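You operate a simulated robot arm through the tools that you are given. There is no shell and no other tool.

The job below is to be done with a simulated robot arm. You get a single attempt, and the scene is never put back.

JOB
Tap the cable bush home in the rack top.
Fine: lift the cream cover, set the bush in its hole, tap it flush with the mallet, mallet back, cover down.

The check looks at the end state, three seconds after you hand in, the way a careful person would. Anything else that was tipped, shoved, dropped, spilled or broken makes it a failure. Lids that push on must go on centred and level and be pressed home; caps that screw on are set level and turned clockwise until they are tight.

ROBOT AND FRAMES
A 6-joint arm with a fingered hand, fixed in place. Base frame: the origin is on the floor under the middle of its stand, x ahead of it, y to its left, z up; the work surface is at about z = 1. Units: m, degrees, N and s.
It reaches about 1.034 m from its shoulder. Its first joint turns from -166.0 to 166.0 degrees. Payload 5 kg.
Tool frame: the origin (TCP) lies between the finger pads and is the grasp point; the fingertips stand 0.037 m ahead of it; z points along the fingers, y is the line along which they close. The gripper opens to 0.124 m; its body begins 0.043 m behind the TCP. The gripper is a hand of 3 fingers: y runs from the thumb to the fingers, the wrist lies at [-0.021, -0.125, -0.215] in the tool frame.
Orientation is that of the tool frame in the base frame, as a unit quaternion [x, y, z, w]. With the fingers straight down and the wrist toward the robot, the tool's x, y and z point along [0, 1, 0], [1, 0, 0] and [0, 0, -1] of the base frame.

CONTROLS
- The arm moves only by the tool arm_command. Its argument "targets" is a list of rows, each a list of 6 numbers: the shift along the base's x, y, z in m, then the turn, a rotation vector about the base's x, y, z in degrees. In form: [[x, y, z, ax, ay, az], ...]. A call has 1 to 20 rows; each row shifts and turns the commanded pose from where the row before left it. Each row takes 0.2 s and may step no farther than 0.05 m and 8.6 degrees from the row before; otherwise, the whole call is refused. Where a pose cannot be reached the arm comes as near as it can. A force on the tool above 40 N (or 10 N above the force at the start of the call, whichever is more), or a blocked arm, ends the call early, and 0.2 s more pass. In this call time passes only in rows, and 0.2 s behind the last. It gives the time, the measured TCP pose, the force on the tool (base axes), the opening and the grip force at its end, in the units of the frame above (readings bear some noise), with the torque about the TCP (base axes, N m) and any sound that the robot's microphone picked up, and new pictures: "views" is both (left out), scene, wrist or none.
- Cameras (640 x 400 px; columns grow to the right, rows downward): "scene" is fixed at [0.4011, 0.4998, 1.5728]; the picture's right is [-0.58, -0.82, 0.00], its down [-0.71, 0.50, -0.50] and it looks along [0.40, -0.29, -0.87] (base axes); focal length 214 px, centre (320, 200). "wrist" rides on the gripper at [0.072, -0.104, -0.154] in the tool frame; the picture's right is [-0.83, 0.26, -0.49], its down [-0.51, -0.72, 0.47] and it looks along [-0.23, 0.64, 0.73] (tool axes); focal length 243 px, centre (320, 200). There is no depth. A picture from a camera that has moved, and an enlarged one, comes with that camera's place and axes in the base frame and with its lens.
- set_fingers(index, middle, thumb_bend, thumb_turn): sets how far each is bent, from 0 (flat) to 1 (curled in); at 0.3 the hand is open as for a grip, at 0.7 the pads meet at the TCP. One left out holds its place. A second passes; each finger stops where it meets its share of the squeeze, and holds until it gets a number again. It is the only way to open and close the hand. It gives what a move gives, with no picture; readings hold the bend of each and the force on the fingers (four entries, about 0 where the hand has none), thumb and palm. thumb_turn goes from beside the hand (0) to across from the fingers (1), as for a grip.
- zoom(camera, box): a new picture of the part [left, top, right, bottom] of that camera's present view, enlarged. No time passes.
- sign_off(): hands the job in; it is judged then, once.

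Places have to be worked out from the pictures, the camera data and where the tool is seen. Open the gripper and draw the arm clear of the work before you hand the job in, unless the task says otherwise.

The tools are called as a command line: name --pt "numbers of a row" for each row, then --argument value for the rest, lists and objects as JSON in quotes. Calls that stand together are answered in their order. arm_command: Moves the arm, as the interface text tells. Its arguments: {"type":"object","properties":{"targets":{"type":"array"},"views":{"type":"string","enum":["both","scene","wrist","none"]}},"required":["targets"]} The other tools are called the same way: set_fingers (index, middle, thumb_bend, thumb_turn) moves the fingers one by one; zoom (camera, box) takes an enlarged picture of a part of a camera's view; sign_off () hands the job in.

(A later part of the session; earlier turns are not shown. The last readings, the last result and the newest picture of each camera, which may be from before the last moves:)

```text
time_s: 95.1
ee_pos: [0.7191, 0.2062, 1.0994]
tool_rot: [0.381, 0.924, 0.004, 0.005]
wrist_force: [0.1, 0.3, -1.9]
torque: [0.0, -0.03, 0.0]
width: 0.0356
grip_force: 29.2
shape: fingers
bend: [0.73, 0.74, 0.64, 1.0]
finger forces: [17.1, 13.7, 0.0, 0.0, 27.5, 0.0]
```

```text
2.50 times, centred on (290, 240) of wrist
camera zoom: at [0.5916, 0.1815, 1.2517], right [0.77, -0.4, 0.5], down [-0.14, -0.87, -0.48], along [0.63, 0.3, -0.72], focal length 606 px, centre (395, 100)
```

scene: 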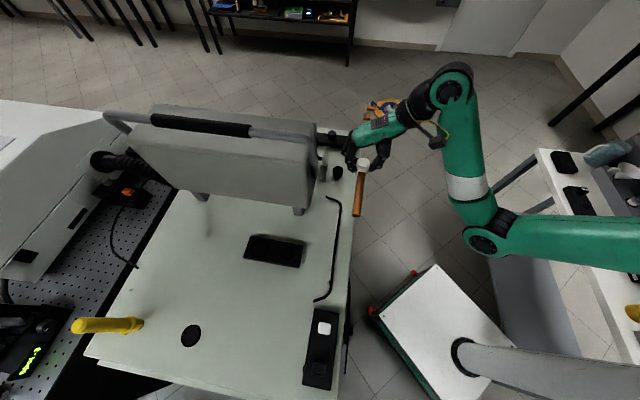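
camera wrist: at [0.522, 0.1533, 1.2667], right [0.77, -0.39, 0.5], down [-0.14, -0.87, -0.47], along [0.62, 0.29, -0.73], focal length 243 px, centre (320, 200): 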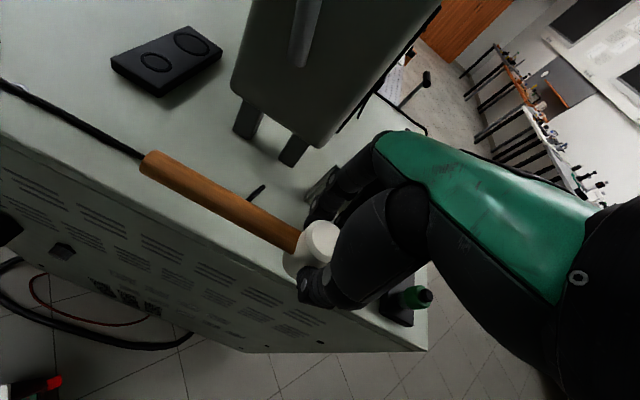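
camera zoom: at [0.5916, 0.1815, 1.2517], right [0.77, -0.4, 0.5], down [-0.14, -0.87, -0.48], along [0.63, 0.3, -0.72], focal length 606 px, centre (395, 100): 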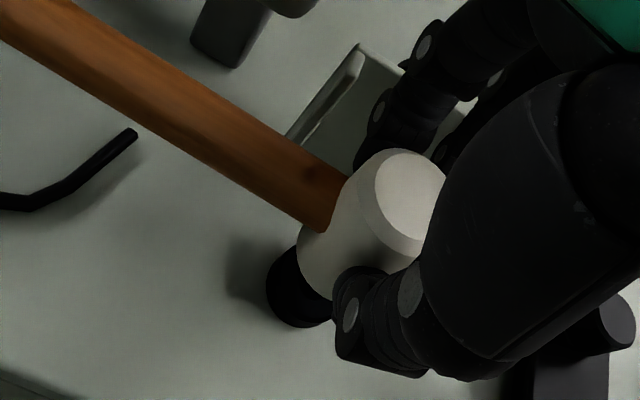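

Contact height stayed the same (1.0714), suggesting it is seated. I'll give two more taps to be sure, then move aside to inspect.

arm_command --pt "0 -0.001 0.01 -0.3 0.6 0" --pt "0 0 -0.049 0 0 0" --views "none"

arm_command --pt "0 0 0.035 0 0 0" --pt "0 0 -0.049 0 0 0" --views "none"

arm_command --pt "0 0 0.03 0 0 0" --pt "-0.02 -0.015 0.01 -0.4 0.8 0" --pt "-0.03 -0.02 0 0 0 0" --pt "-0.03 -0.015 0 0 0 0" --views "both"

zoom --camera "scene" --box '[329, 160, 349, 180]'

```text
time_s: 95.9
ee_pos: [0.7222, 0.2063, 1.0706]
tool_rot: [0.381, 0.925, 0.007, 0.009]
wrist_force: [-4.4, -2.6, 13.9]
torque: [-0.12, 0.19, 0.03]
width: 0.0354
grip_force: 30.8
shape: fingers
bend: [0.73, 0.74, 0.64, 1.0]
finger forces: [16.1, 13.3, 0.1, 0.0, 31.3, 0.0]
stopped in row 2: the force on the tool passed its limit at 45 N (the readings are from after the stop); the commanded pose is now the measured one
```

```text
time_s: 96.5
ee_pos: [0.7234, 0.2076, 1.071]
tool_rot: [0.382, 0.924, 0.013, 0.014]
wrist_force: [-5.0, -5.1, 14.7]
torque: [-0.14, 0.35, 0.03]
width: 0.0354
grip_force: 31.0
shape: fingers
bend: [0.73, 0.74, 0.64, 1.0]
finger forces: [15.9, 12.9, 0.0, 0.0, 32.8, 0.0]
stopped in row 2: the force on the tool passed its limit at 54 N (the readings are from after the stop); the commanded pose is now the measured one
```

```text
time_s: 97.5
ee_pos: [0.6444, 0.1593, 1.1097]
tool_rot: [0.382, 0.924, 0.006, 0.007]
wrist_force: [0.4, 0.7, -2.3]
torque: [0.01, 0.01, 0.0]
width: 0.0357
grip_force: 28.6
shape: fingers
bend: [0.73, 0.74, 0.64, 1.0]
finger forces: [17.0, 13.3, 0.0, 0.1, 27.4, 0.1]
camera wrist: at [0.5164, 0.1342, 1.2612], right [0.76, -0.4, 0.5], down [-0.14, -0.87, -0.48], along [0.63, 0.29, -0.72], focal length 243 px, centre (320, 200)
```

scene: 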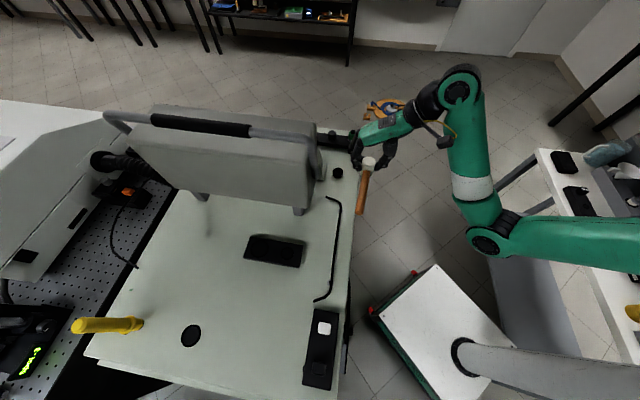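
wrist: 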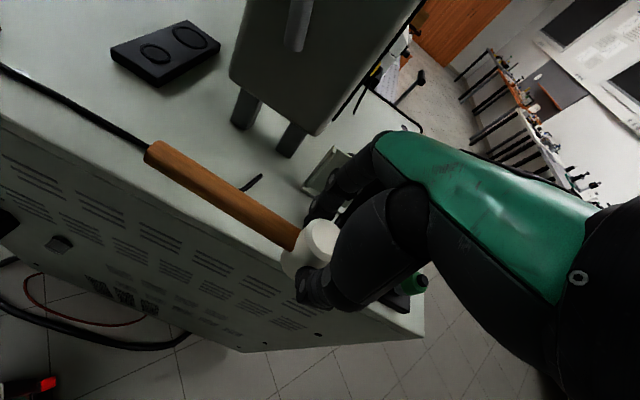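

```text
16.00 times, centred on (339, 170) of scene
camera zoom: at [0.4011, 0.4998, 1.5728], right [-0.58, -0.82, 0.0], down [-0.71, 0.5, -0.5], along [0.4, -0.29, -0.87], focal length 3432 px, centre (16, 680)
```

zoom: 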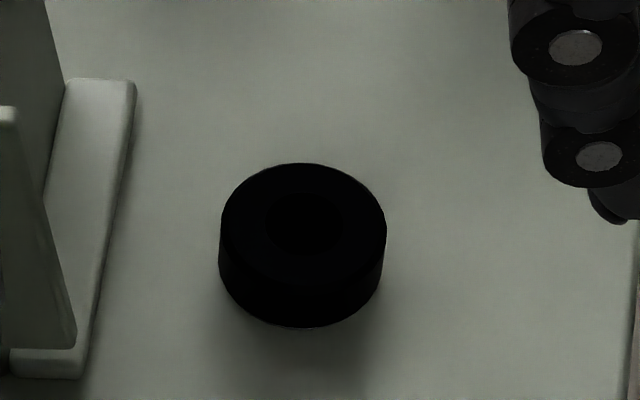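

The flange now covers the ring with no visible gap, it looks level, and the contact height stayed constant over the last four taps, so the bush is home. I'll carry the mallet back along the same route toward its pad.

arm_command --pt "-0.0222 0.0204 0.004 -0.3 1.0 0" --pt "-0.0222 0.0204 0 0 0 0" --pt "-0.03 0.03 0 0 0 0" --pt "-0.03 0.03 0 0 0 0" --pt "-0.02 0.04 0 0 0 0" --pt "-0.02 0.04 0 0 0 0" --pt "0.0055 0.037 0 0 0 0" --pt "0.0055 0.037 0 0 0 0" --views "both"

```text
time_s: 99.3
ee_pos: [0.5109, 0.4197, 1.1144]
tool_rot: [0.38, 0.925, 0.001, 0.0]
wrist_force: [-0.1, -0.4, -2.9]
torque: [-0.03, -0.04, 0.03]
width: 0.0355
grip_force: 28.5
shape: fingers
bend: [0.73, 0.74, 0.64, 1.0]
finger forces: [16.9, 13.2, 0.0, 0.0, 27.4, 0.0]
camera wrist: at [0.3858, 0.3962, 1.268], right [0.77, -0.4, 0.49], down [-0.15, -0.87, -0.47], along [0.62, 0.29, -0.73], focal length 243 px, centre (320, 200)
```

scene: 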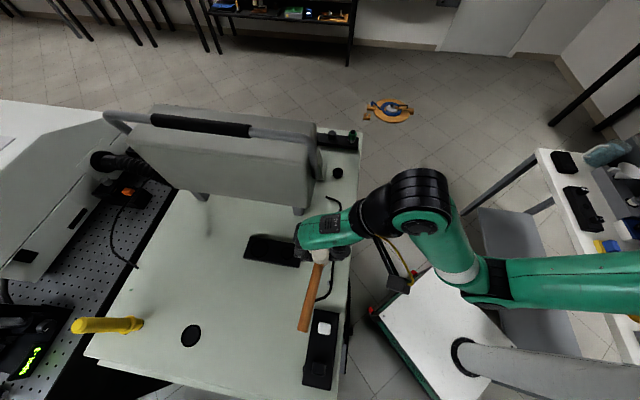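
wrist: 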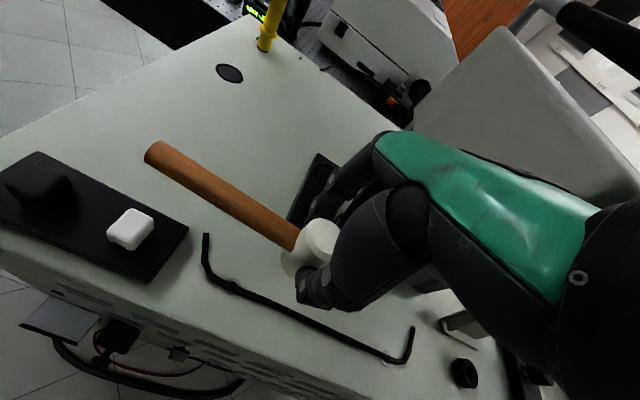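

The mallet is back near the pad. Before turning it, I'll zoom on the empty recess and on the mallet to fix their positions.

zoom --camera "scene" --box '[235, 225, 315, 275]'

zoom --camera "scene" --box '[285, 215, 355, 265]'

zoom --camera "wrist" --box '[250, 190, 360, 330]'

```text
8.00 times, centred on (275, 250) of scene
camera zoom: at [0.4011, 0.4998, 1.5728], right [-0.58, -0.82, 0.0], down [-0.71, 0.5, -0.5], along [0.4, -0.29, -0.87], focal length 1716 px, centre (680, -200)
```

zoom: 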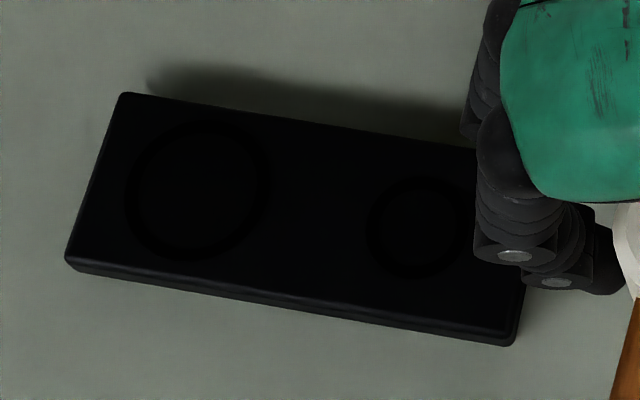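

```text
8.00 times, centred on (320, 240) of scene
camera zoom: at [0.4011, 0.4998, 1.5728], right [-0.58, -0.82, 0.0], down [-0.71, 0.5, -0.5], along [0.4, -0.29, -0.87], focal length 1716 px, centre (320, -120)
```

zoom: 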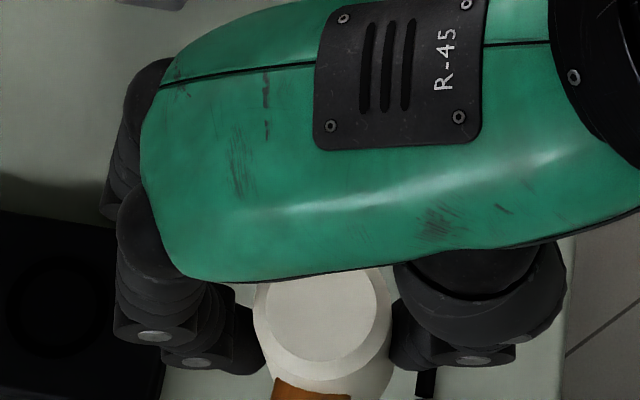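

```text
2.86 times, centred on (305, 260) of wrist
camera zoom: at [0.3858, 0.3962, 1.268], right [0.77, -0.4, 0.49], down [-0.15, -0.87, -0.47], along [0.62, 0.29, -0.73], focal length 693 px, centre (363, 29)
```

zoom: 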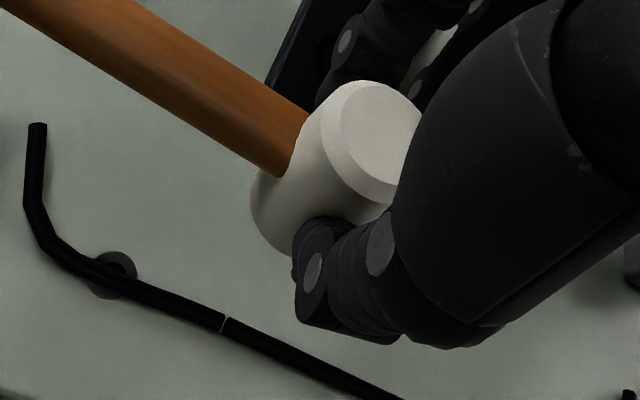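

The head has barely moved in the grip since pick-up (about 1–2 mm), and the recess centre is at about (0.633, 0.533). I'll go back over it, reversing the earlier path, turning to yaw 0 first.

arm_command --pt "0.02 0.0187 0 0 0 -7.5" --pt "0.02 0.0187 0 0 0 -7.5" --pt "0.02 0.0187 0 0 0 -7.5" --pt "0.02 0.0187 0 0 0 -7.5" --pt "0.02 0.0187 0 0 0 -7.5" --pt "0.02 0.0187 0 0 0 -7.5" --views "none"

arm_command --pt "0 0 0 0 0 -7.5" --pt "0 0 0 0 0 -7.5" --pt "0 0 0 0 0 -7.5" --pt "0 0 0 0 0 -7.5" --pt "0 0 0 0 0 -7.5" --pt "0 0 0 0 0 -7.5" --views "both"

```text
time_s: 100.8
ee_pos: [0.6281, 0.5264, 1.1109]
tool_rot: [0.707, 0.707, 0.0, 0.0]
wrist_force: [-0.6, -0.2, -1.4]
torque: [0.0, -0.01, -0.02]
width: 0.0356
grip_force: 28.5
shape: fingers
bend: [0.73, 0.74, 0.64, 1.0]
finger forces: [17.0, 12.6, 0.0, 0.1, 27.2, 0.1]
```

```text
time_s: 102.2
ee_pos: [0.6303, 0.5256, 1.1129]
tool_rot: [0.924, 0.383, 0.0, 0.001]
wrist_force: [-0.5, -0.4, -2.3]
torque: [-0.03, 0.0, 0.0]
width: 0.0354
grip_force: 28.5
shape: fingers
bend: [0.73, 0.74, 0.64, 1.0]
finger forces: [17.0, 12.4, 0.2, 0.1, 27.1, 0.1]
camera wrist: at [0.6079, 0.6502, 1.2669], right [-0.4, -0.77, 0.49], down [-0.87, 0.15, -0.47], along [0.29, -0.62, -0.73], focal length 243 px, centre (320, 200)
```

scene: 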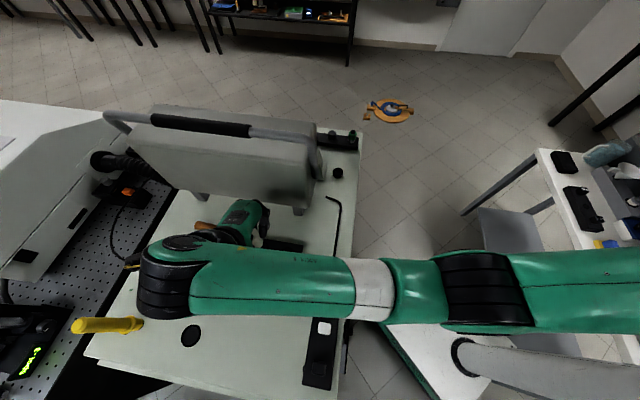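
wrist: 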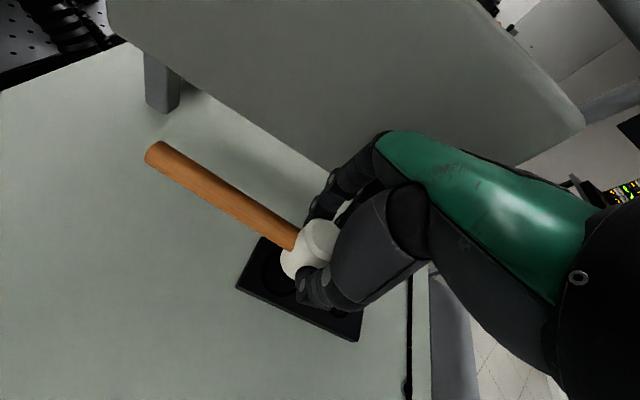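

The mallet is above its pad again at yaw −45°. I'll lower to about 2 cm above its resting height, matching the position right after pick-up, then check the head against the recess.

arm_command --pt "0.0015 0.006 -0.01 0 0 0" --pt "0 0 -0.012 0 0 0" --views "wrist"

zoom --camera "wrist" --box '[220, 190, 380, 350]'

zoom --camera "scene" --box '[190, 200, 320, 280]'

```text
time_s: 102.8
ee_pos: [0.633, 0.5315, 1.089]
tool_rot: [0.923, 0.384, 0.0, 0.0]
wrist_force: [-1.0, -0.3, -2.6]
torque: [-0.01, 0.02, 0.02]
width: 0.0354
grip_force: 28.3
shape: fingers
bend: [0.73, 0.74, 0.64, 1.0]
finger forces: [17.0, 12.3, 0.1, 0.1, 27.0, 0.0]
camera wrist: at [0.6101, 0.6562, 1.2439], right [-0.4, -0.77, 0.49], down [-0.87, 0.15, -0.47], along [0.29, -0.62, -0.73], focal length 243 px, centre (320, 200)
```

wrist: 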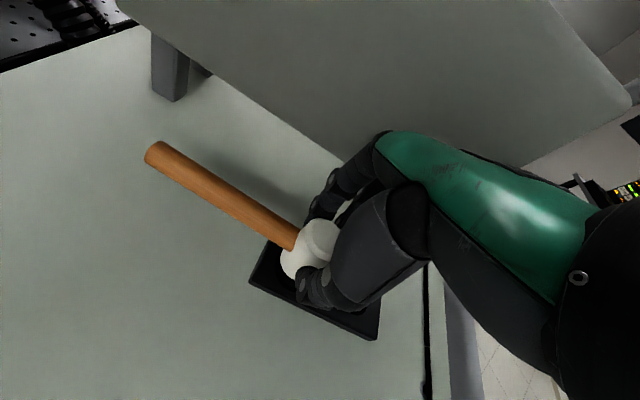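

```text
2.50 times, centred on (300, 270) of wrist
camera zoom: at [0.6101, 0.6562, 1.2439], right [-0.4, -0.77, 0.49], down [-0.87, 0.15, -0.47], along [0.29, -0.62, -0.73], focal length 606 px, centre (370, 25)
```

zoom: 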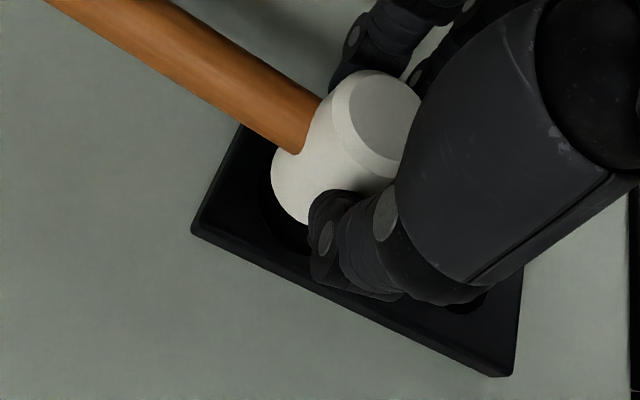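

```text
4.92 times, centred on (255, 240) of scene
camera zoom: at [0.4011, 0.4998, 1.5728], right [-0.58, -0.82, 0.0], down [-0.71, 0.5, -0.5], along [0.4, -0.29, -0.87], focal length 1056 px, centre (640, 3)
```

zoom: 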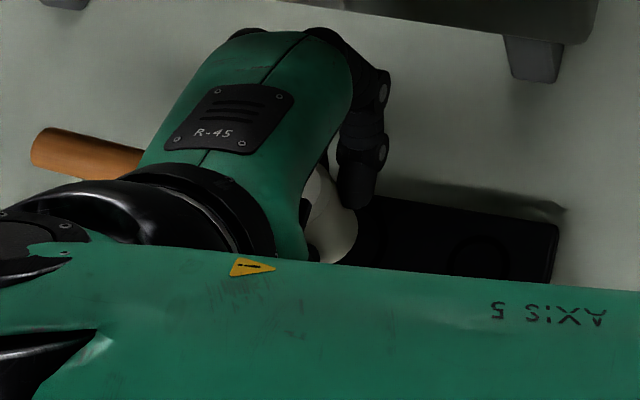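

The pad appears where expected in the wrist view. My two estimates say the head needs to shift roughly (−5, +1) mm to centre on the recess, so I'll apply that, lower to about 5 mm above the pad, and compare the edges directly.

arm_command --pt "-0.005 0.001 0 0 0 0" --pt "0 0 -0.01 0 0 0" --views "none"

zoom --camera "wrist" --box '[250, 210, 350, 310]'

zoom --camera "scene" --box '[235, 225, 295, 265]'

```text
time_s: 103.3
ee_pos: [0.6259, 0.5326, 1.08]
tool_rot: [0.923, 0.384, 0.001, 0.001]
wrist_force: [0.0, -0.6, -1.6]
torque: [0.01, 0.02, -0.03]
width: 0.0354
grip_force: 28.5
shape: fingers
bend: [0.73, 0.74, 0.64, 1.0]
finger forces: [17.0, 12.4, 0.0, 0.0, 27.1, 0.0]
```

```text
4.00 times, centred on (300, 260) of wrist
camera zoom: at [0.6041, 0.6561, 1.2341], right [-0.4, -0.77, 0.49], down [-0.87, 0.15, -0.47], along [0.29, -0.62, -0.73], focal length 970 px, centre (400, -40)
```

zoom: 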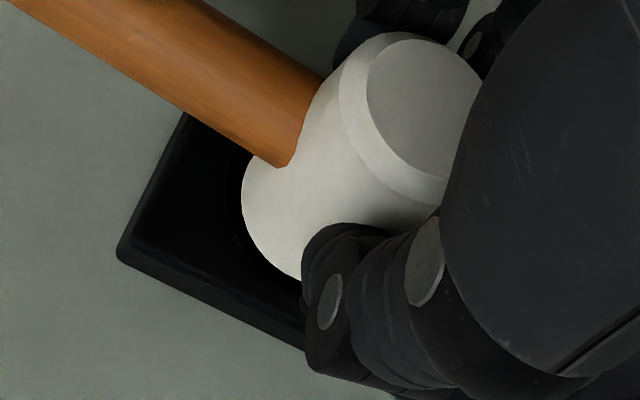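

```text
10.00 times, centred on (265, 245) of scene
camera zoom: at [0.4011, 0.4998, 1.5728], right [-0.58, -0.82, 0.0], down [-0.71, 0.5, -0.5], along [0.4, -0.29, -0.87], focal length 2145 px, centre (870, -250)
```

zoom: 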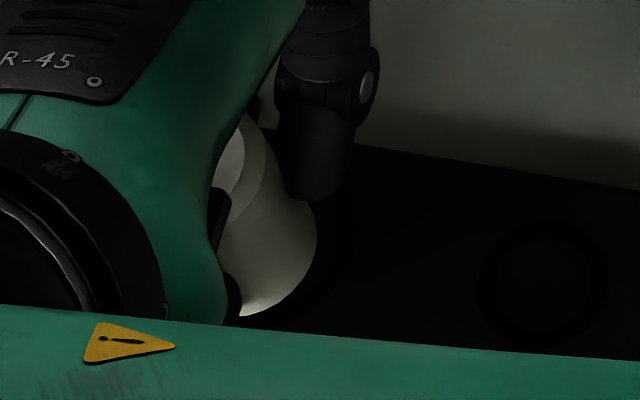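

Correcting for the head's true ~32 mm diameter, the recess has several millimetres of clearance, and the head needs to shift about (+2.5, −3.5) mm. That also matches the original pick-up position. I'll shift and lower until it touches down.

arm_command --pt "0.0025 -0.0035 0 0 0 0" --pt "0 0 -0.004 0 0 0" --pt "0 0 -0.003 0 0 0" --views "none"

zoom --camera "wrist" --box '[250, 210, 350, 310]'

zoom --camera "scene" --box '[235, 225, 295, 265]'

```text
time_s: 104.2
ee_pos: [0.6298, 0.5264, 1.0725]
tool_rot: [0.924, 0.384, -0.001, 0.0]
wrist_force: [-9.4, -11.3, -1.4]
torque: [-0.58, 0.0, 0.01]
width: 0.0357
grip_force: 32.9
shape: fingers
bend: [0.73, 0.74, 0.63, 1.0]
finger forces: [16.0, 21.8, 0.0, 0.1, 27.3, 0.0]
```

```text
4.00 times, centred on (300, 260) of wrist
camera zoom: at [0.6066, 0.6524, 1.2268], right [-0.4, -0.77, 0.5], down [-0.87, 0.15, -0.47], along [0.29, -0.62, -0.73], focal length 970 px, centre (400, -40)
```

zoom: 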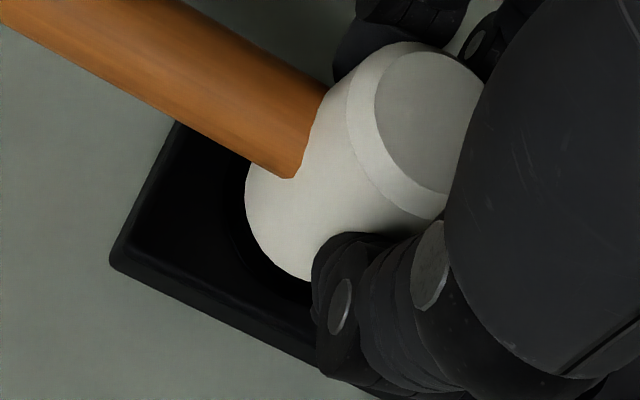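

```text
10.00 times, centred on (265, 245) of scene
camera zoom: at [0.4011, 0.4998, 1.5728], right [-0.58, -0.82, 0.0], down [-0.71, 0.5, -0.5], along [0.4, -0.29, -0.87], focal length 2145 px, centre (870, -250)
```

zoom: 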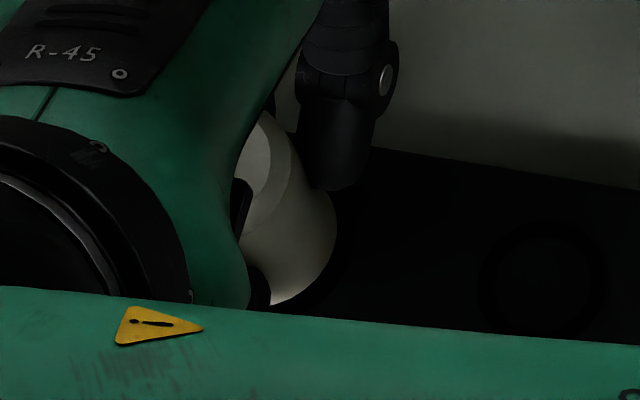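

A sideways force similar to the original gripped-in-recess state (−9, −11 N) appears with no vertical load, so the head is entering its recess. I'll follow that force slightly and lower until it rests.

arm_command --pt "-0.0015 -0.002 0 0 0 0" --pt "0 0 -0.002 0 0 0" --views "none"

arm_command --pt "0 0 -0.002 0 0 0" --views "none"

zoom --camera "wrist" --box '[230, 190, 350, 310]'

```text
time_s: 104.8
ee_pos: [0.629, 0.5263, 1.0719]
tool_rot: [0.923, 0.384, 0.0, 0.0]
wrist_force: [-2.4, -5.4, -3.1]
torque: [-0.35, -0.21, 0.02]
width: 0.0354
grip_force: 30.0
shape: fingers
bend: [0.73, 0.74, 0.64, 1.0]
finger forces: [17.5, 16.1, 0.0, 0.1, 25.8, 0.0]
```

```text
time_s: 105.2
ee_pos: [0.6274, 0.5274, 1.0692]
tool_rot: [0.923, 0.384, 0.0, 0.0]
wrist_force: [0.0, -4.8, -2.9]
torque: [-0.31, -0.26, -0.05]
width: 0.036
grip_force: 29.2
shape: fingers
bend: [0.73, 0.74, 0.64, 1.0]
finger forces: [18.7, 14.3, 0.0, 0.1, 25.6, 0.0]
```

```text
3.33 times, centred on (290, 250) of wrist
camera zoom: at [0.6054, 0.6515, 1.2237], right [-0.4, -0.77, 0.49], down [-0.87, 0.15, -0.47], along [0.29, -0.62, -0.73], focal length 809 px, centre (420, 33)
```

zoom: 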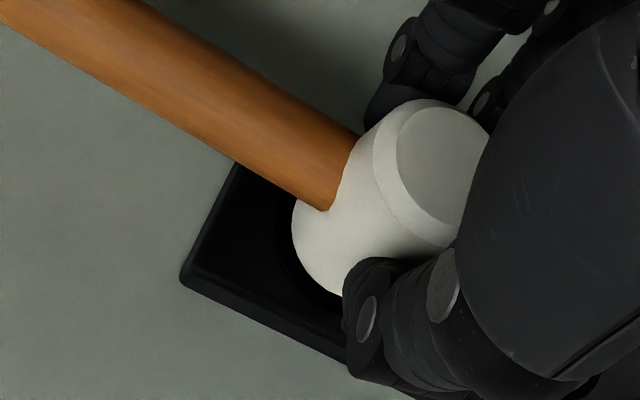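

Still no upward force; the head's weight is still carried. I'll lower another few millimetres in small steps until it rests.

arm_command --pt "0 -0.0005 -0.002 0 0 0" --views "none"

arm_command --pt "0 0 -0.0015 0 0 0" --views "none"

zoom --camera "wrist" --box '[130, 130, 370, 330]'

```text
time_s: 105.5
ee_pos: [0.6278, 0.526, 1.069]
tool_rot: [0.923, 0.384, 0.0, 0.0]
wrist_force: [0.2, -1.8, -2.3]
torque: [-0.24, -0.26, -0.03]
width: 0.0354
grip_force: 29.0
shape: fingers
bend: [0.73, 0.74, 0.64, 1.0]
finger forces: [18.5, 12.7, 0.0, 0.1, 25.9, 0.0]
```

```text
time_s: 106.0
ee_pos: [0.6274, 0.5265, 1.0666]
tool_rot: [0.923, 0.385, -0.001, 0.0]
wrist_force: [1.0, -0.8, -2.1]
torque: [-0.17, -0.29, -0.03]
width: 0.0354
grip_force: 28.4
shape: fingers
bend: [0.73, 0.74, 0.64, 1.0]
finger forces: [18.7, 12.1, 0.0, 0.0, 26.1, 0.0]
```

```text
2.00 times, centred on (250, 230) of wrist
camera zoom: at [0.6052, 0.6513, 1.2209], right [-0.4, -0.77, 0.49], down [-0.87, 0.15, -0.47], along [0.29, -0.62, -0.73], focal length 485 px, centre (460, 140)
```

zoom: 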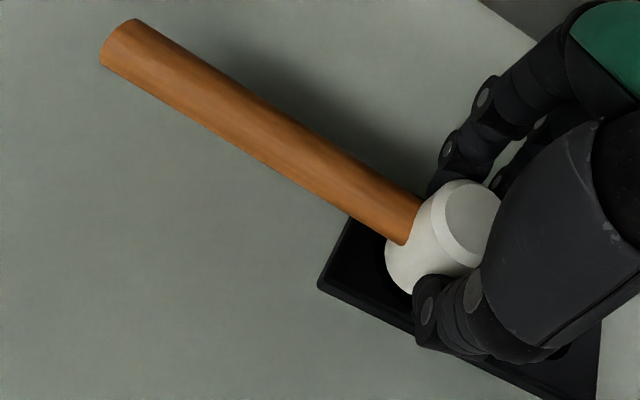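

Nearly unloaded sideways now. I'll continue down in 1.5 mm steps.

arm_command --pt "0 0 -0.0015 0 0 0" --views "none"

arm_command --pt "0 0 -0.0015 0 0 0" --views "none"

arm_command --pt "0 0 -0.0015 0 0 0" --views "none"

```text
time_s: 106.3
ee_pos: [0.6279, 0.5269, 1.0655]
tool_rot: [0.923, 0.384, 0.0, 0.0]
wrist_force: [1.4, 0.9, -2.2]
torque: [-0.09, -0.27, -0.02]
width: 0.0354
grip_force: 27.7
shape: fingers
bend: [0.73, 0.74, 0.64, 1.0]
finger forces: [18.5, 11.3, 0.0, 0.0, 26.6, 0.0]
```

```text
time_s: 106.8
ee_pos: [0.6285, 0.5268, 1.0633]
tool_rot: [0.923, 0.384, 0.0, 0.0]
wrist_force: [-1.3, 2.2, -1.8]
torque: [-0.09, -0.22, -0.02]
width: 0.0357
grip_force: 28.7
shape: fingers
bend: [0.73, 0.74, 0.64, 1.0]
finger forces: [17.6, 11.6, 0.0, 0.0, 27.7, 0.0]
```

```text
time_s: 107.2
ee_pos: [0.627, 0.5268, 1.0616]
tool_rot: [0.923, 0.384, 0.001, 0.0]
wrist_force: [-5.7, 0.9, 8.3]
torque: [-0.11, -0.03, 0.0]
width: 0.0356
grip_force: 31.3
shape: fingers
bend: [0.73, 0.74, 0.63, 1.0]
finger forces: [17.0, 15.0, 0.0, 0.0, 30.9, 0.0]
```

Upward contact (8 N) at z=1.0616. I'll zoom to verify that the head sits down inside its recess rather than on the rim.

zoom --camera "wrist" --box '[240, 200, 340, 310]'

zoom --camera "scene" --box '[190, 215, 300, 275]'

```text
3.64 times, centred on (290, 255) of wrist
camera zoom: at [0.6052, 0.6507, 1.2171], right [-0.4, -0.77, 0.49], down [-0.87, 0.15, -0.47], along [0.29, -0.62, -0.73], focal length 882 px, centre (429, 0)
```

zoom: 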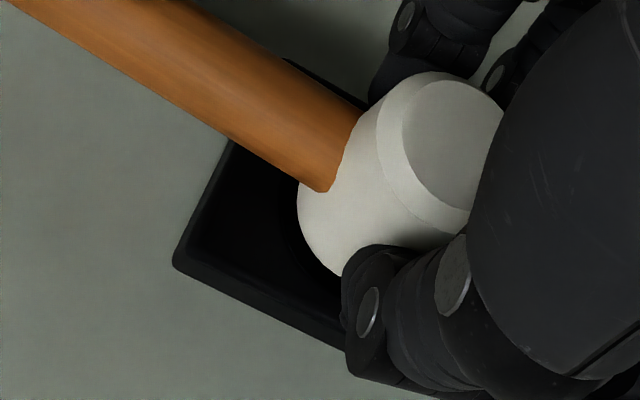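

```text
5.82 times, centred on (245, 245) of scene
camera zoom: at [0.4011, 0.4998, 1.5728], right [-0.58, -0.82, 0.0], down [-0.71, 0.5, -0.5], along [0.4, -0.29, -0.87], focal length 1248 px, centre (756, -62)
```

zoom: 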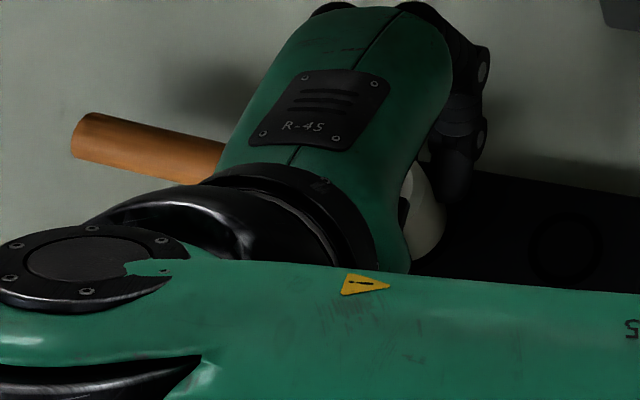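

The head is in the recess, but the handle has yawed about 5–6° clockwise from its original line (slip during tapping). I'll ease off the vertical load, turn the hand about +5.5° to bring the handle back into line, and compare.

arm_command --pt "0 0 0.001 0 0 2.8" --pt "0 0 0 0 0 2.8" --views "none"

zoom --camera "scene" --box '[190, 220, 320, 280]'

zoom --camera "wrist" --box '[240, 200, 340, 310]'

```text
time_s: 107.8
ee_pos: [0.6283, 0.5259, 1.0628]
tool_rot: [0.903, 0.43, 0.0, 0.0]
wrist_force: [1.2, 1.7, 5.7]
torque: [0.01, -0.21, -0.03]
width: 0.0354
grip_force: 29.1
shape: fingers
bend: [0.73, 0.74, 0.64, 1.0]
finger forces: [18.9, 11.4, 0.0, 0.0, 28.3, 0.1]
```

```text
4.92 times, centred on (255, 250) of scene
camera zoom: at [0.4011, 0.4998, 1.5728], right [-0.58, -0.82, 0.0], down [-0.71, 0.5, -0.5], along [0.4, -0.29, -0.87], focal length 1056 px, centre (640, -46)
```

zoom: 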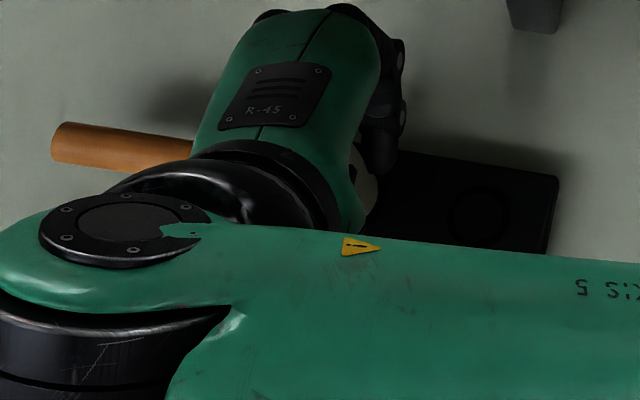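

```text
3.64 times, centred on (290, 255) of wrist
camera zoom: at [0.5933, 0.6477, 1.2171], right [-0.32, -0.81, 0.49], down [-0.88, 0.06, -0.47], along [0.35, -0.58, -0.73], focal length 882 px, centre (429, 0)
```

zoom: 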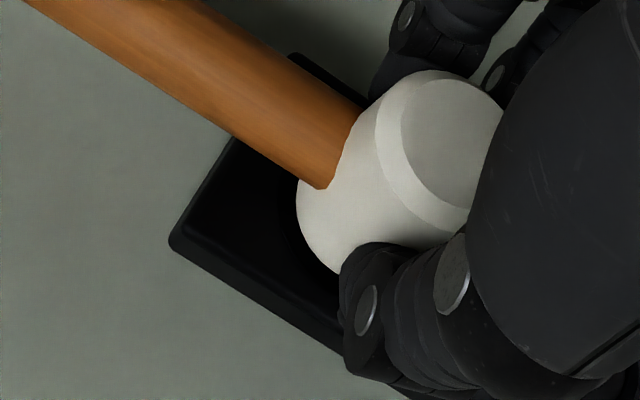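

The handle end is now back on its original spot in the scene view, and the head is in the recess. I'll release by opening the fingers moderately.

set_fingers --index 0.5 --middle 0.5 --thumb_bend 0.5

zoom --camera "wrist" --box '[220, 180, 360, 330]'

zoom --camera "scene" --box '[190, 220, 320, 280]'

```text
time_s: 108.8
ee_pos: [0.6287, 0.5253, 1.0618]
tool_rot: [0.903, 0.429, 0.0, 0.0]
wrist_force: [-0.4, 0.0, 0.1]
torque: [0.0, -0.05, -0.02]
width: 0.0672
grip_force: 0.0
shape: fingers
bend: [0.5, 0.5, 0.5, 1.0]
finger forces: [0.1, 0.0, 0.0, 0.1, 0.0, 0.1]
```

```text
2.67 times, centred on (290, 255) of wrist
camera zoom: at [0.5934, 0.6478, 1.2168], right [-0.32, -0.81, 0.49], down [-0.88, 0.06, -0.47], along [0.35, -0.59, -0.73], focal length 647 px, centre (400, 53)
```

zoom: 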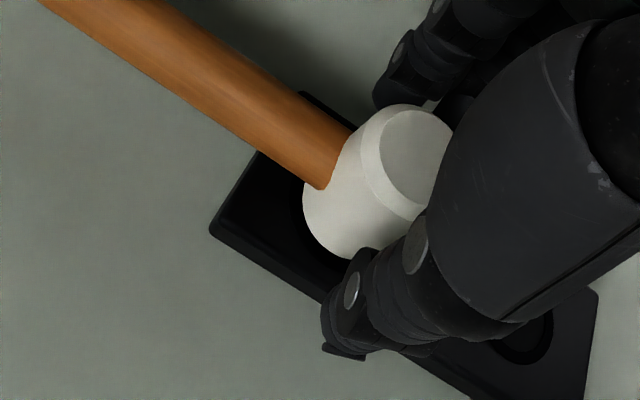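

```text
4.92 times, centred on (255, 250) of scene
camera zoom: at [0.4011, 0.4998, 1.5728], right [-0.58, -0.82, 0.0], down [-0.71, 0.5, -0.5], along [0.4, -0.29, -0.87], focal length 1056 px, centre (640, -46)
```

zoom: 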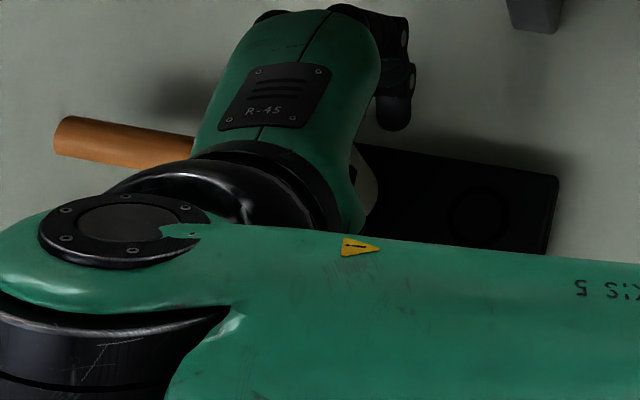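

The mallet settled and its handle end matches the original spot. I'll lift the hand straight up away from it.

arm_command --pt "0 0 0.015 0 0 0" --pt "0 0 0.018 0 0 0" --pt "0 0 0.018 0 0 0" --views "none"

arm_command --pt "0 0 0 0 0 7.5" --pt "0 0 0 0 0 7.5" --pt "0 0 0 0 0 7.5" --pt "0 0 0 0 0 7.5" --pt "0 0 0 0 0 7.5" --views "both"

zoom --camera "wrist" --box '[150, 140, 360, 350]'

```text
time_s: 109.5
ee_pos: [0.6291, 0.5275, 1.1126]
tool_rot: [0.903, 0.429, -0.001, 0.0]
wrist_force: [-0.2, 0.1, 0.0]
torque: [0.04, 0.0, -0.02]
width: 0.0668
grip_force: 0.0
shape: fingers
bend: [0.5, 0.5, 0.5, 1.0]
finger forces: [0.1, 0.0, 0.1, 0.0, 0.1, 0.0]
```

```text
time_s: 110.8
ee_pos: [0.6297, 0.5262, 1.1134]
tool_rot: [0.717, 0.697, -0.001, 0.0]
wrist_force: [-0.5, -0.1, -0.2]
torque: [-0.04, -0.03, 0.01]
width: 0.067
grip_force: 0.1
shape: fingers
bend: [0.5, 0.5, 0.5, 1.0]
finger forces: [0.0, 0.0, 0.1, 0.1, 0.1, 0.1]
camera wrist: at [0.5265, 0.6013, 1.2676], right [0.24, -0.84, 0.49], down [-0.74, -0.49, -0.47], along [0.63, -0.25, -0.73], focal length 243 px, centre (320, 200)
```

scene: 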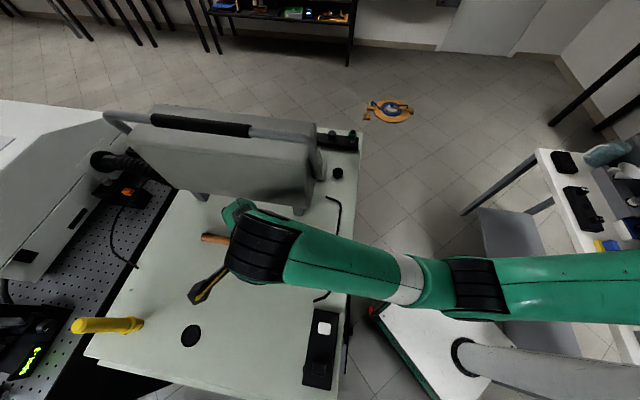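
wrist: 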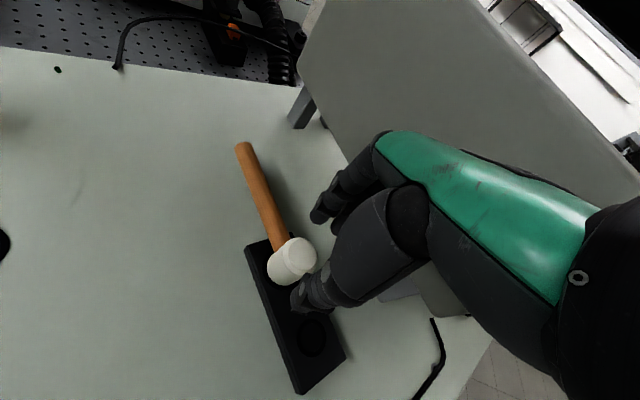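

```text
1.90 times, centred on (255, 245) of wrist
camera zoom: at [0.5265, 0.6013, 1.2676], right [0.24, -0.84, 0.49], down [-0.74, -0.49, -0.47], along [0.63, -0.25, -0.73], focal length 462 px, centre (444, 114)
```

zoom: 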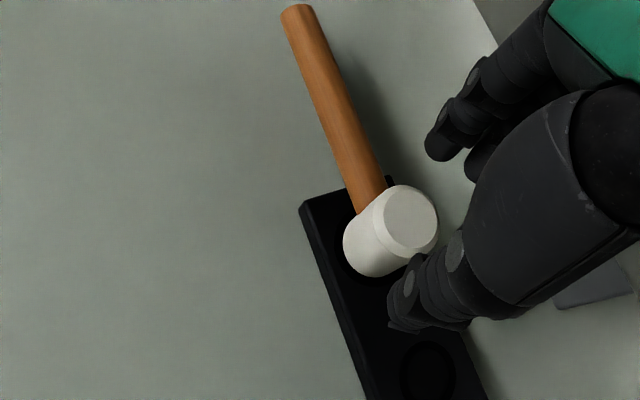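

The mallet is back in its recess with the handle along its original line. I'll curl the fingers, travel back around the front to the lid, and look at how the cover stands.

set_fingers --index 0.6 --middle 0.6 --thumb_bend 0.55

arm_command --pt "-0.03 -0.03 0 0 0 0" --pt "-0.03 -0.03 0 0 0 0" --pt "-0.03 -0.03 0 0 0 0" --pt "-0.03 -0.03 0 0 0 0" --pt "-0.005 -0.038 0 0 0 0" --pt "0.0 -0.038 0 0 0 0" --pt "0.02 -0.035 0 0 0 0" --pt "0.03 -0.035 0 0 0 0" --pt "0.03 -0.035 0 0 0 0" --pt "0.03 -0.035 0 0 0 0" --views "both"

zoom --camera "scene" --box '[190, 220, 320, 280]'

zoom --camera "scene" --box '[300, 140, 360, 195]'

```text
time_s: 111.8
ee_pos: [0.6287, 0.5273, 1.1128]
tool_rot: [0.718, 0.696, 0.0, 0.0]
wrist_force: [0.1, -0.2, 0.8]
torque: [0.04, 0.02, -0.03]
width: 0.0447
grip_force: 0.0
shape: fingers
bend: [0.6, 0.6, 0.55, 1.0]
finger forces: [0.0, 0.0, 0.0, 0.1, 0.0, 0.0]
```

```text
time_s: 114.0
ee_pos: [0.6131, 0.1904, 1.1103]
tool_rot: [0.717, 0.697, 0.0, 0.0]
wrist_force: [0.1, 0.2, 0.3]
torque: [-0.05, -0.04, 0.02]
width: 0.0447
grip_force: 0.1
shape: fingers
bend: [0.6, 0.6, 0.55, 1.0]
finger forces: [0.1, 0.1, 0.0, 0.0, 0.0, 0.1]
out of reach, approached as far as the arm can: row 6
camera wrist: at [0.5111, 0.2652, 1.2649], right [0.24, -0.84, 0.49], down [-0.74, -0.49, -0.47], along [0.63, -0.25, -0.73], focal length 243 px, centre (320, 200)
```

scene: 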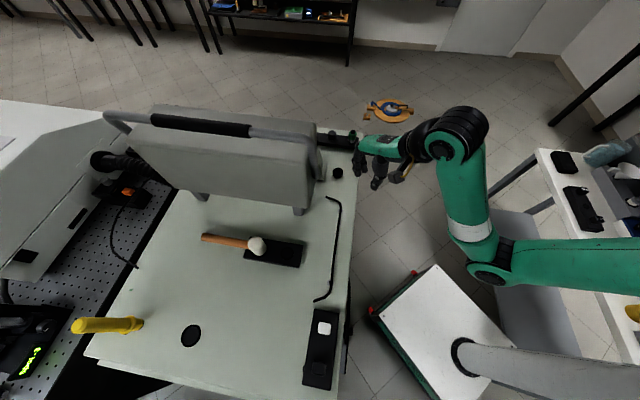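
wrist: 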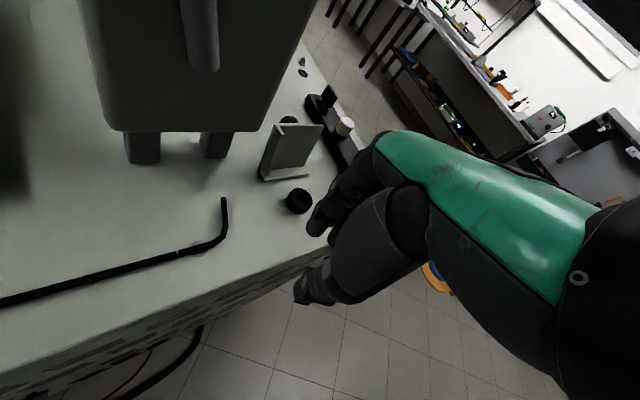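

```text
4.92 times, centred on (255, 250) of scene
camera zoom: at [0.4011, 0.4998, 1.5728], right [-0.58, -0.82, 0.0], down [-0.71, 0.5, -0.5], along [0.4, -0.29, -0.87], focal length 1056 px, centre (640, -46)
```

zoom: 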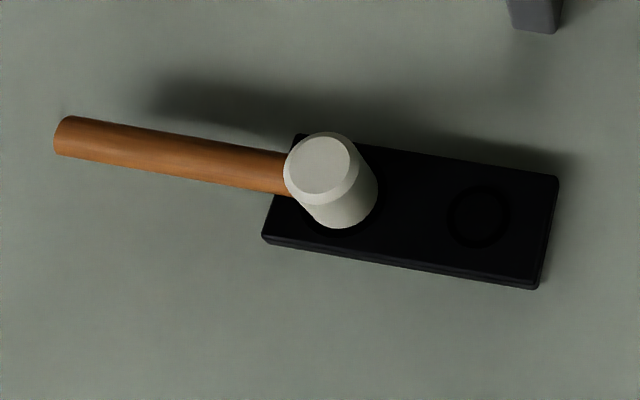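

```text
7.27 times, centred on (330, 168) of scene
camera zoom: at [0.4011, 0.4998, 1.5728], right [-0.58, -0.82, 0.0], down [-0.71, 0.5, -0.5], along [0.4, -0.29, -0.87], focal length 1560 px, centre (247, 436)
```

zoom: 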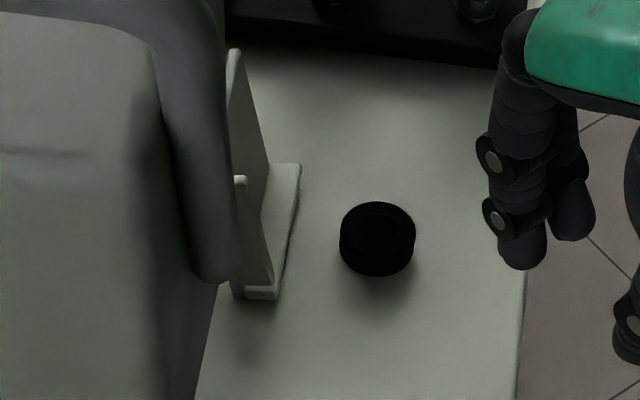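

The mallet and pad match their starting appearance exactly. The lid now leans back further (pushed during tapping), so I'll zoom in on it and the bush with the wrist camera to plan closing it.

zoom --camera "wrist" --box '[240, 90, 350, 230]'

zoom --camera "scene" --box '[315, 145, 350, 185]'

```text
2.86 times, centred on (295, 160) of wrist
camera zoom: at [0.5111, 0.2652, 1.2649], right [0.24, -0.84, 0.49], down [-0.74, -0.49, -0.47], along [0.63, -0.25, -0.73], focal length 693 px, centre (391, 314)
```

zoom: 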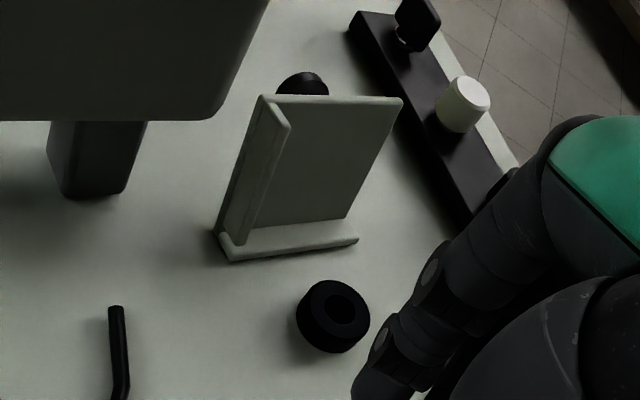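

```text
10.00 times, centred on (332, 165) of scene
camera zoom: at [0.4011, 0.4998, 1.5728], right [-0.58, -0.82, 0.0], down [-0.71, 0.5, -0.5], along [0.4, -0.29, -0.87], focal length 2145 px, centre (195, 550)
```

zoom: 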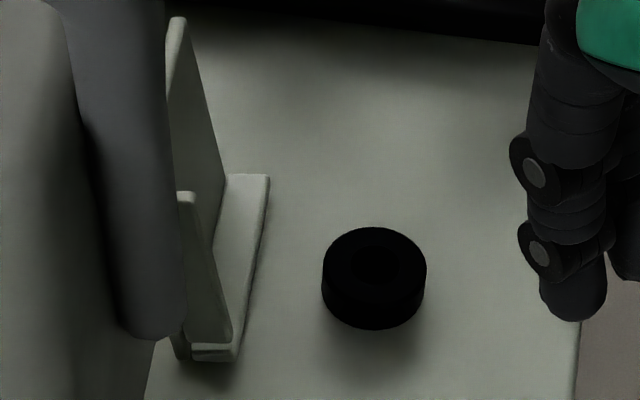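

The lid leans back at about 105°, its top right corner near (0.796, 0.230, 1.072), with the knob behind its centre. I'll turn to yaw 45° and come in front of it, so I can reach the index finger over its top, behind the corner beside the knob, and pull it forward.

arm_command --pt "0.0178 -0.0034 0.003 0 0 7.8" --pt "0.0178 -0.0034 0.003 0 0 7.8" --pt "0.0178 -0.0034 0.003 0 0 7.8" --pt "0.0178 -0.0034 0.003 0 0 7.8" --pt "0.0178 -0.0034 0.003 0 0 7.8" --pt "0.0178 -0.0034 0.003 0 0 7.8" --views "both"

```text
time_s: 115.3
ee_pos: [0.7199, 0.1712, 1.1298]
tool_rot: [0.382, 0.924, 0.001, 0.0]
wrist_force: [-0.2, 0.2, 0.5]
torque: [0.0, 0.0, -0.01]
width: 0.0447
grip_force: 0.2
shape: fingers
bend: [0.6, 0.6, 0.55, 1.0]
finger forces: [0.0, 0.1, 0.0, 0.1, 0.1, 0.0]
camera wrist: at [0.5952, 0.147, 1.2838], right [0.77, -0.4, 0.49], down [-0.15, -0.87, -0.47], along [0.62, 0.29, -0.73], focal length 243 px, centre (320, 200)
```

scene: 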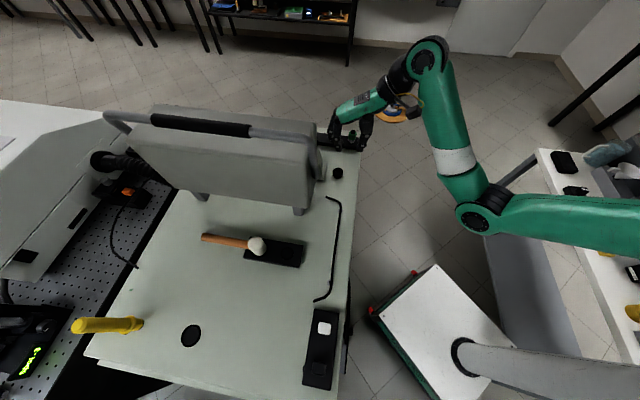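
wrist: 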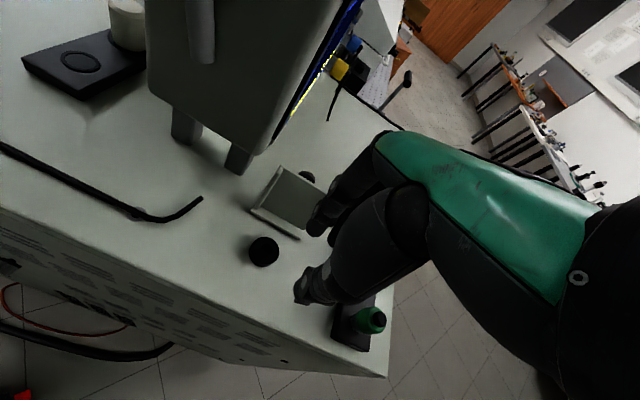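

The view is good. I'll zoom in to see the space behind the lid's right corner relative to the instrument and knob.

zoom --camera "wrist" --box '[220, 120, 350, 270]'

zoom --camera "scene" --box '[305, 115, 375, 185]'

```text
2.67 times, centred on (285, 195) of wrist
camera zoom: at [0.5952, 0.147, 1.2838], right [0.77, -0.4, 0.49], down [-0.15, -0.87, -0.47], along [0.62, 0.29, -0.73], focal length 647 px, centre (413, 213)
```

zoom: 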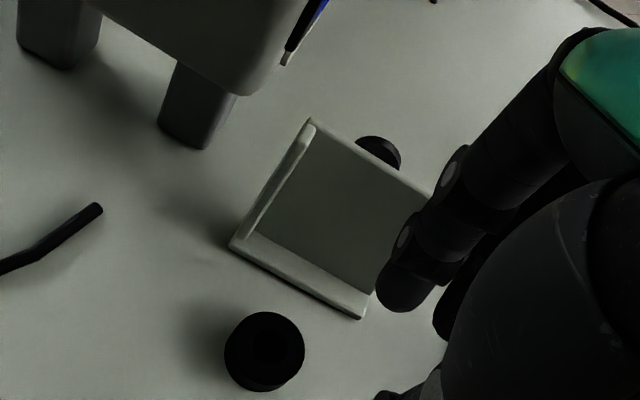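

```text
5.71 times, centred on (340, 150) of scene
camera zoom: at [0.4011, 0.4998, 1.5728], right [-0.58, -0.82, 0.0], down [-0.71, 0.5, -0.5], along [0.4, -0.29, -0.87], focal length 1226 px, centre (206, 486)
```

zoom: 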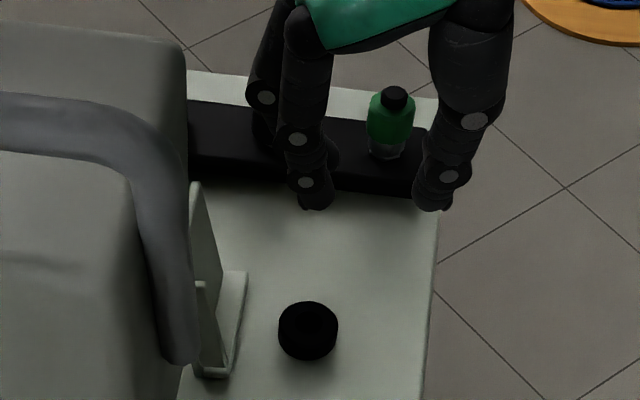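

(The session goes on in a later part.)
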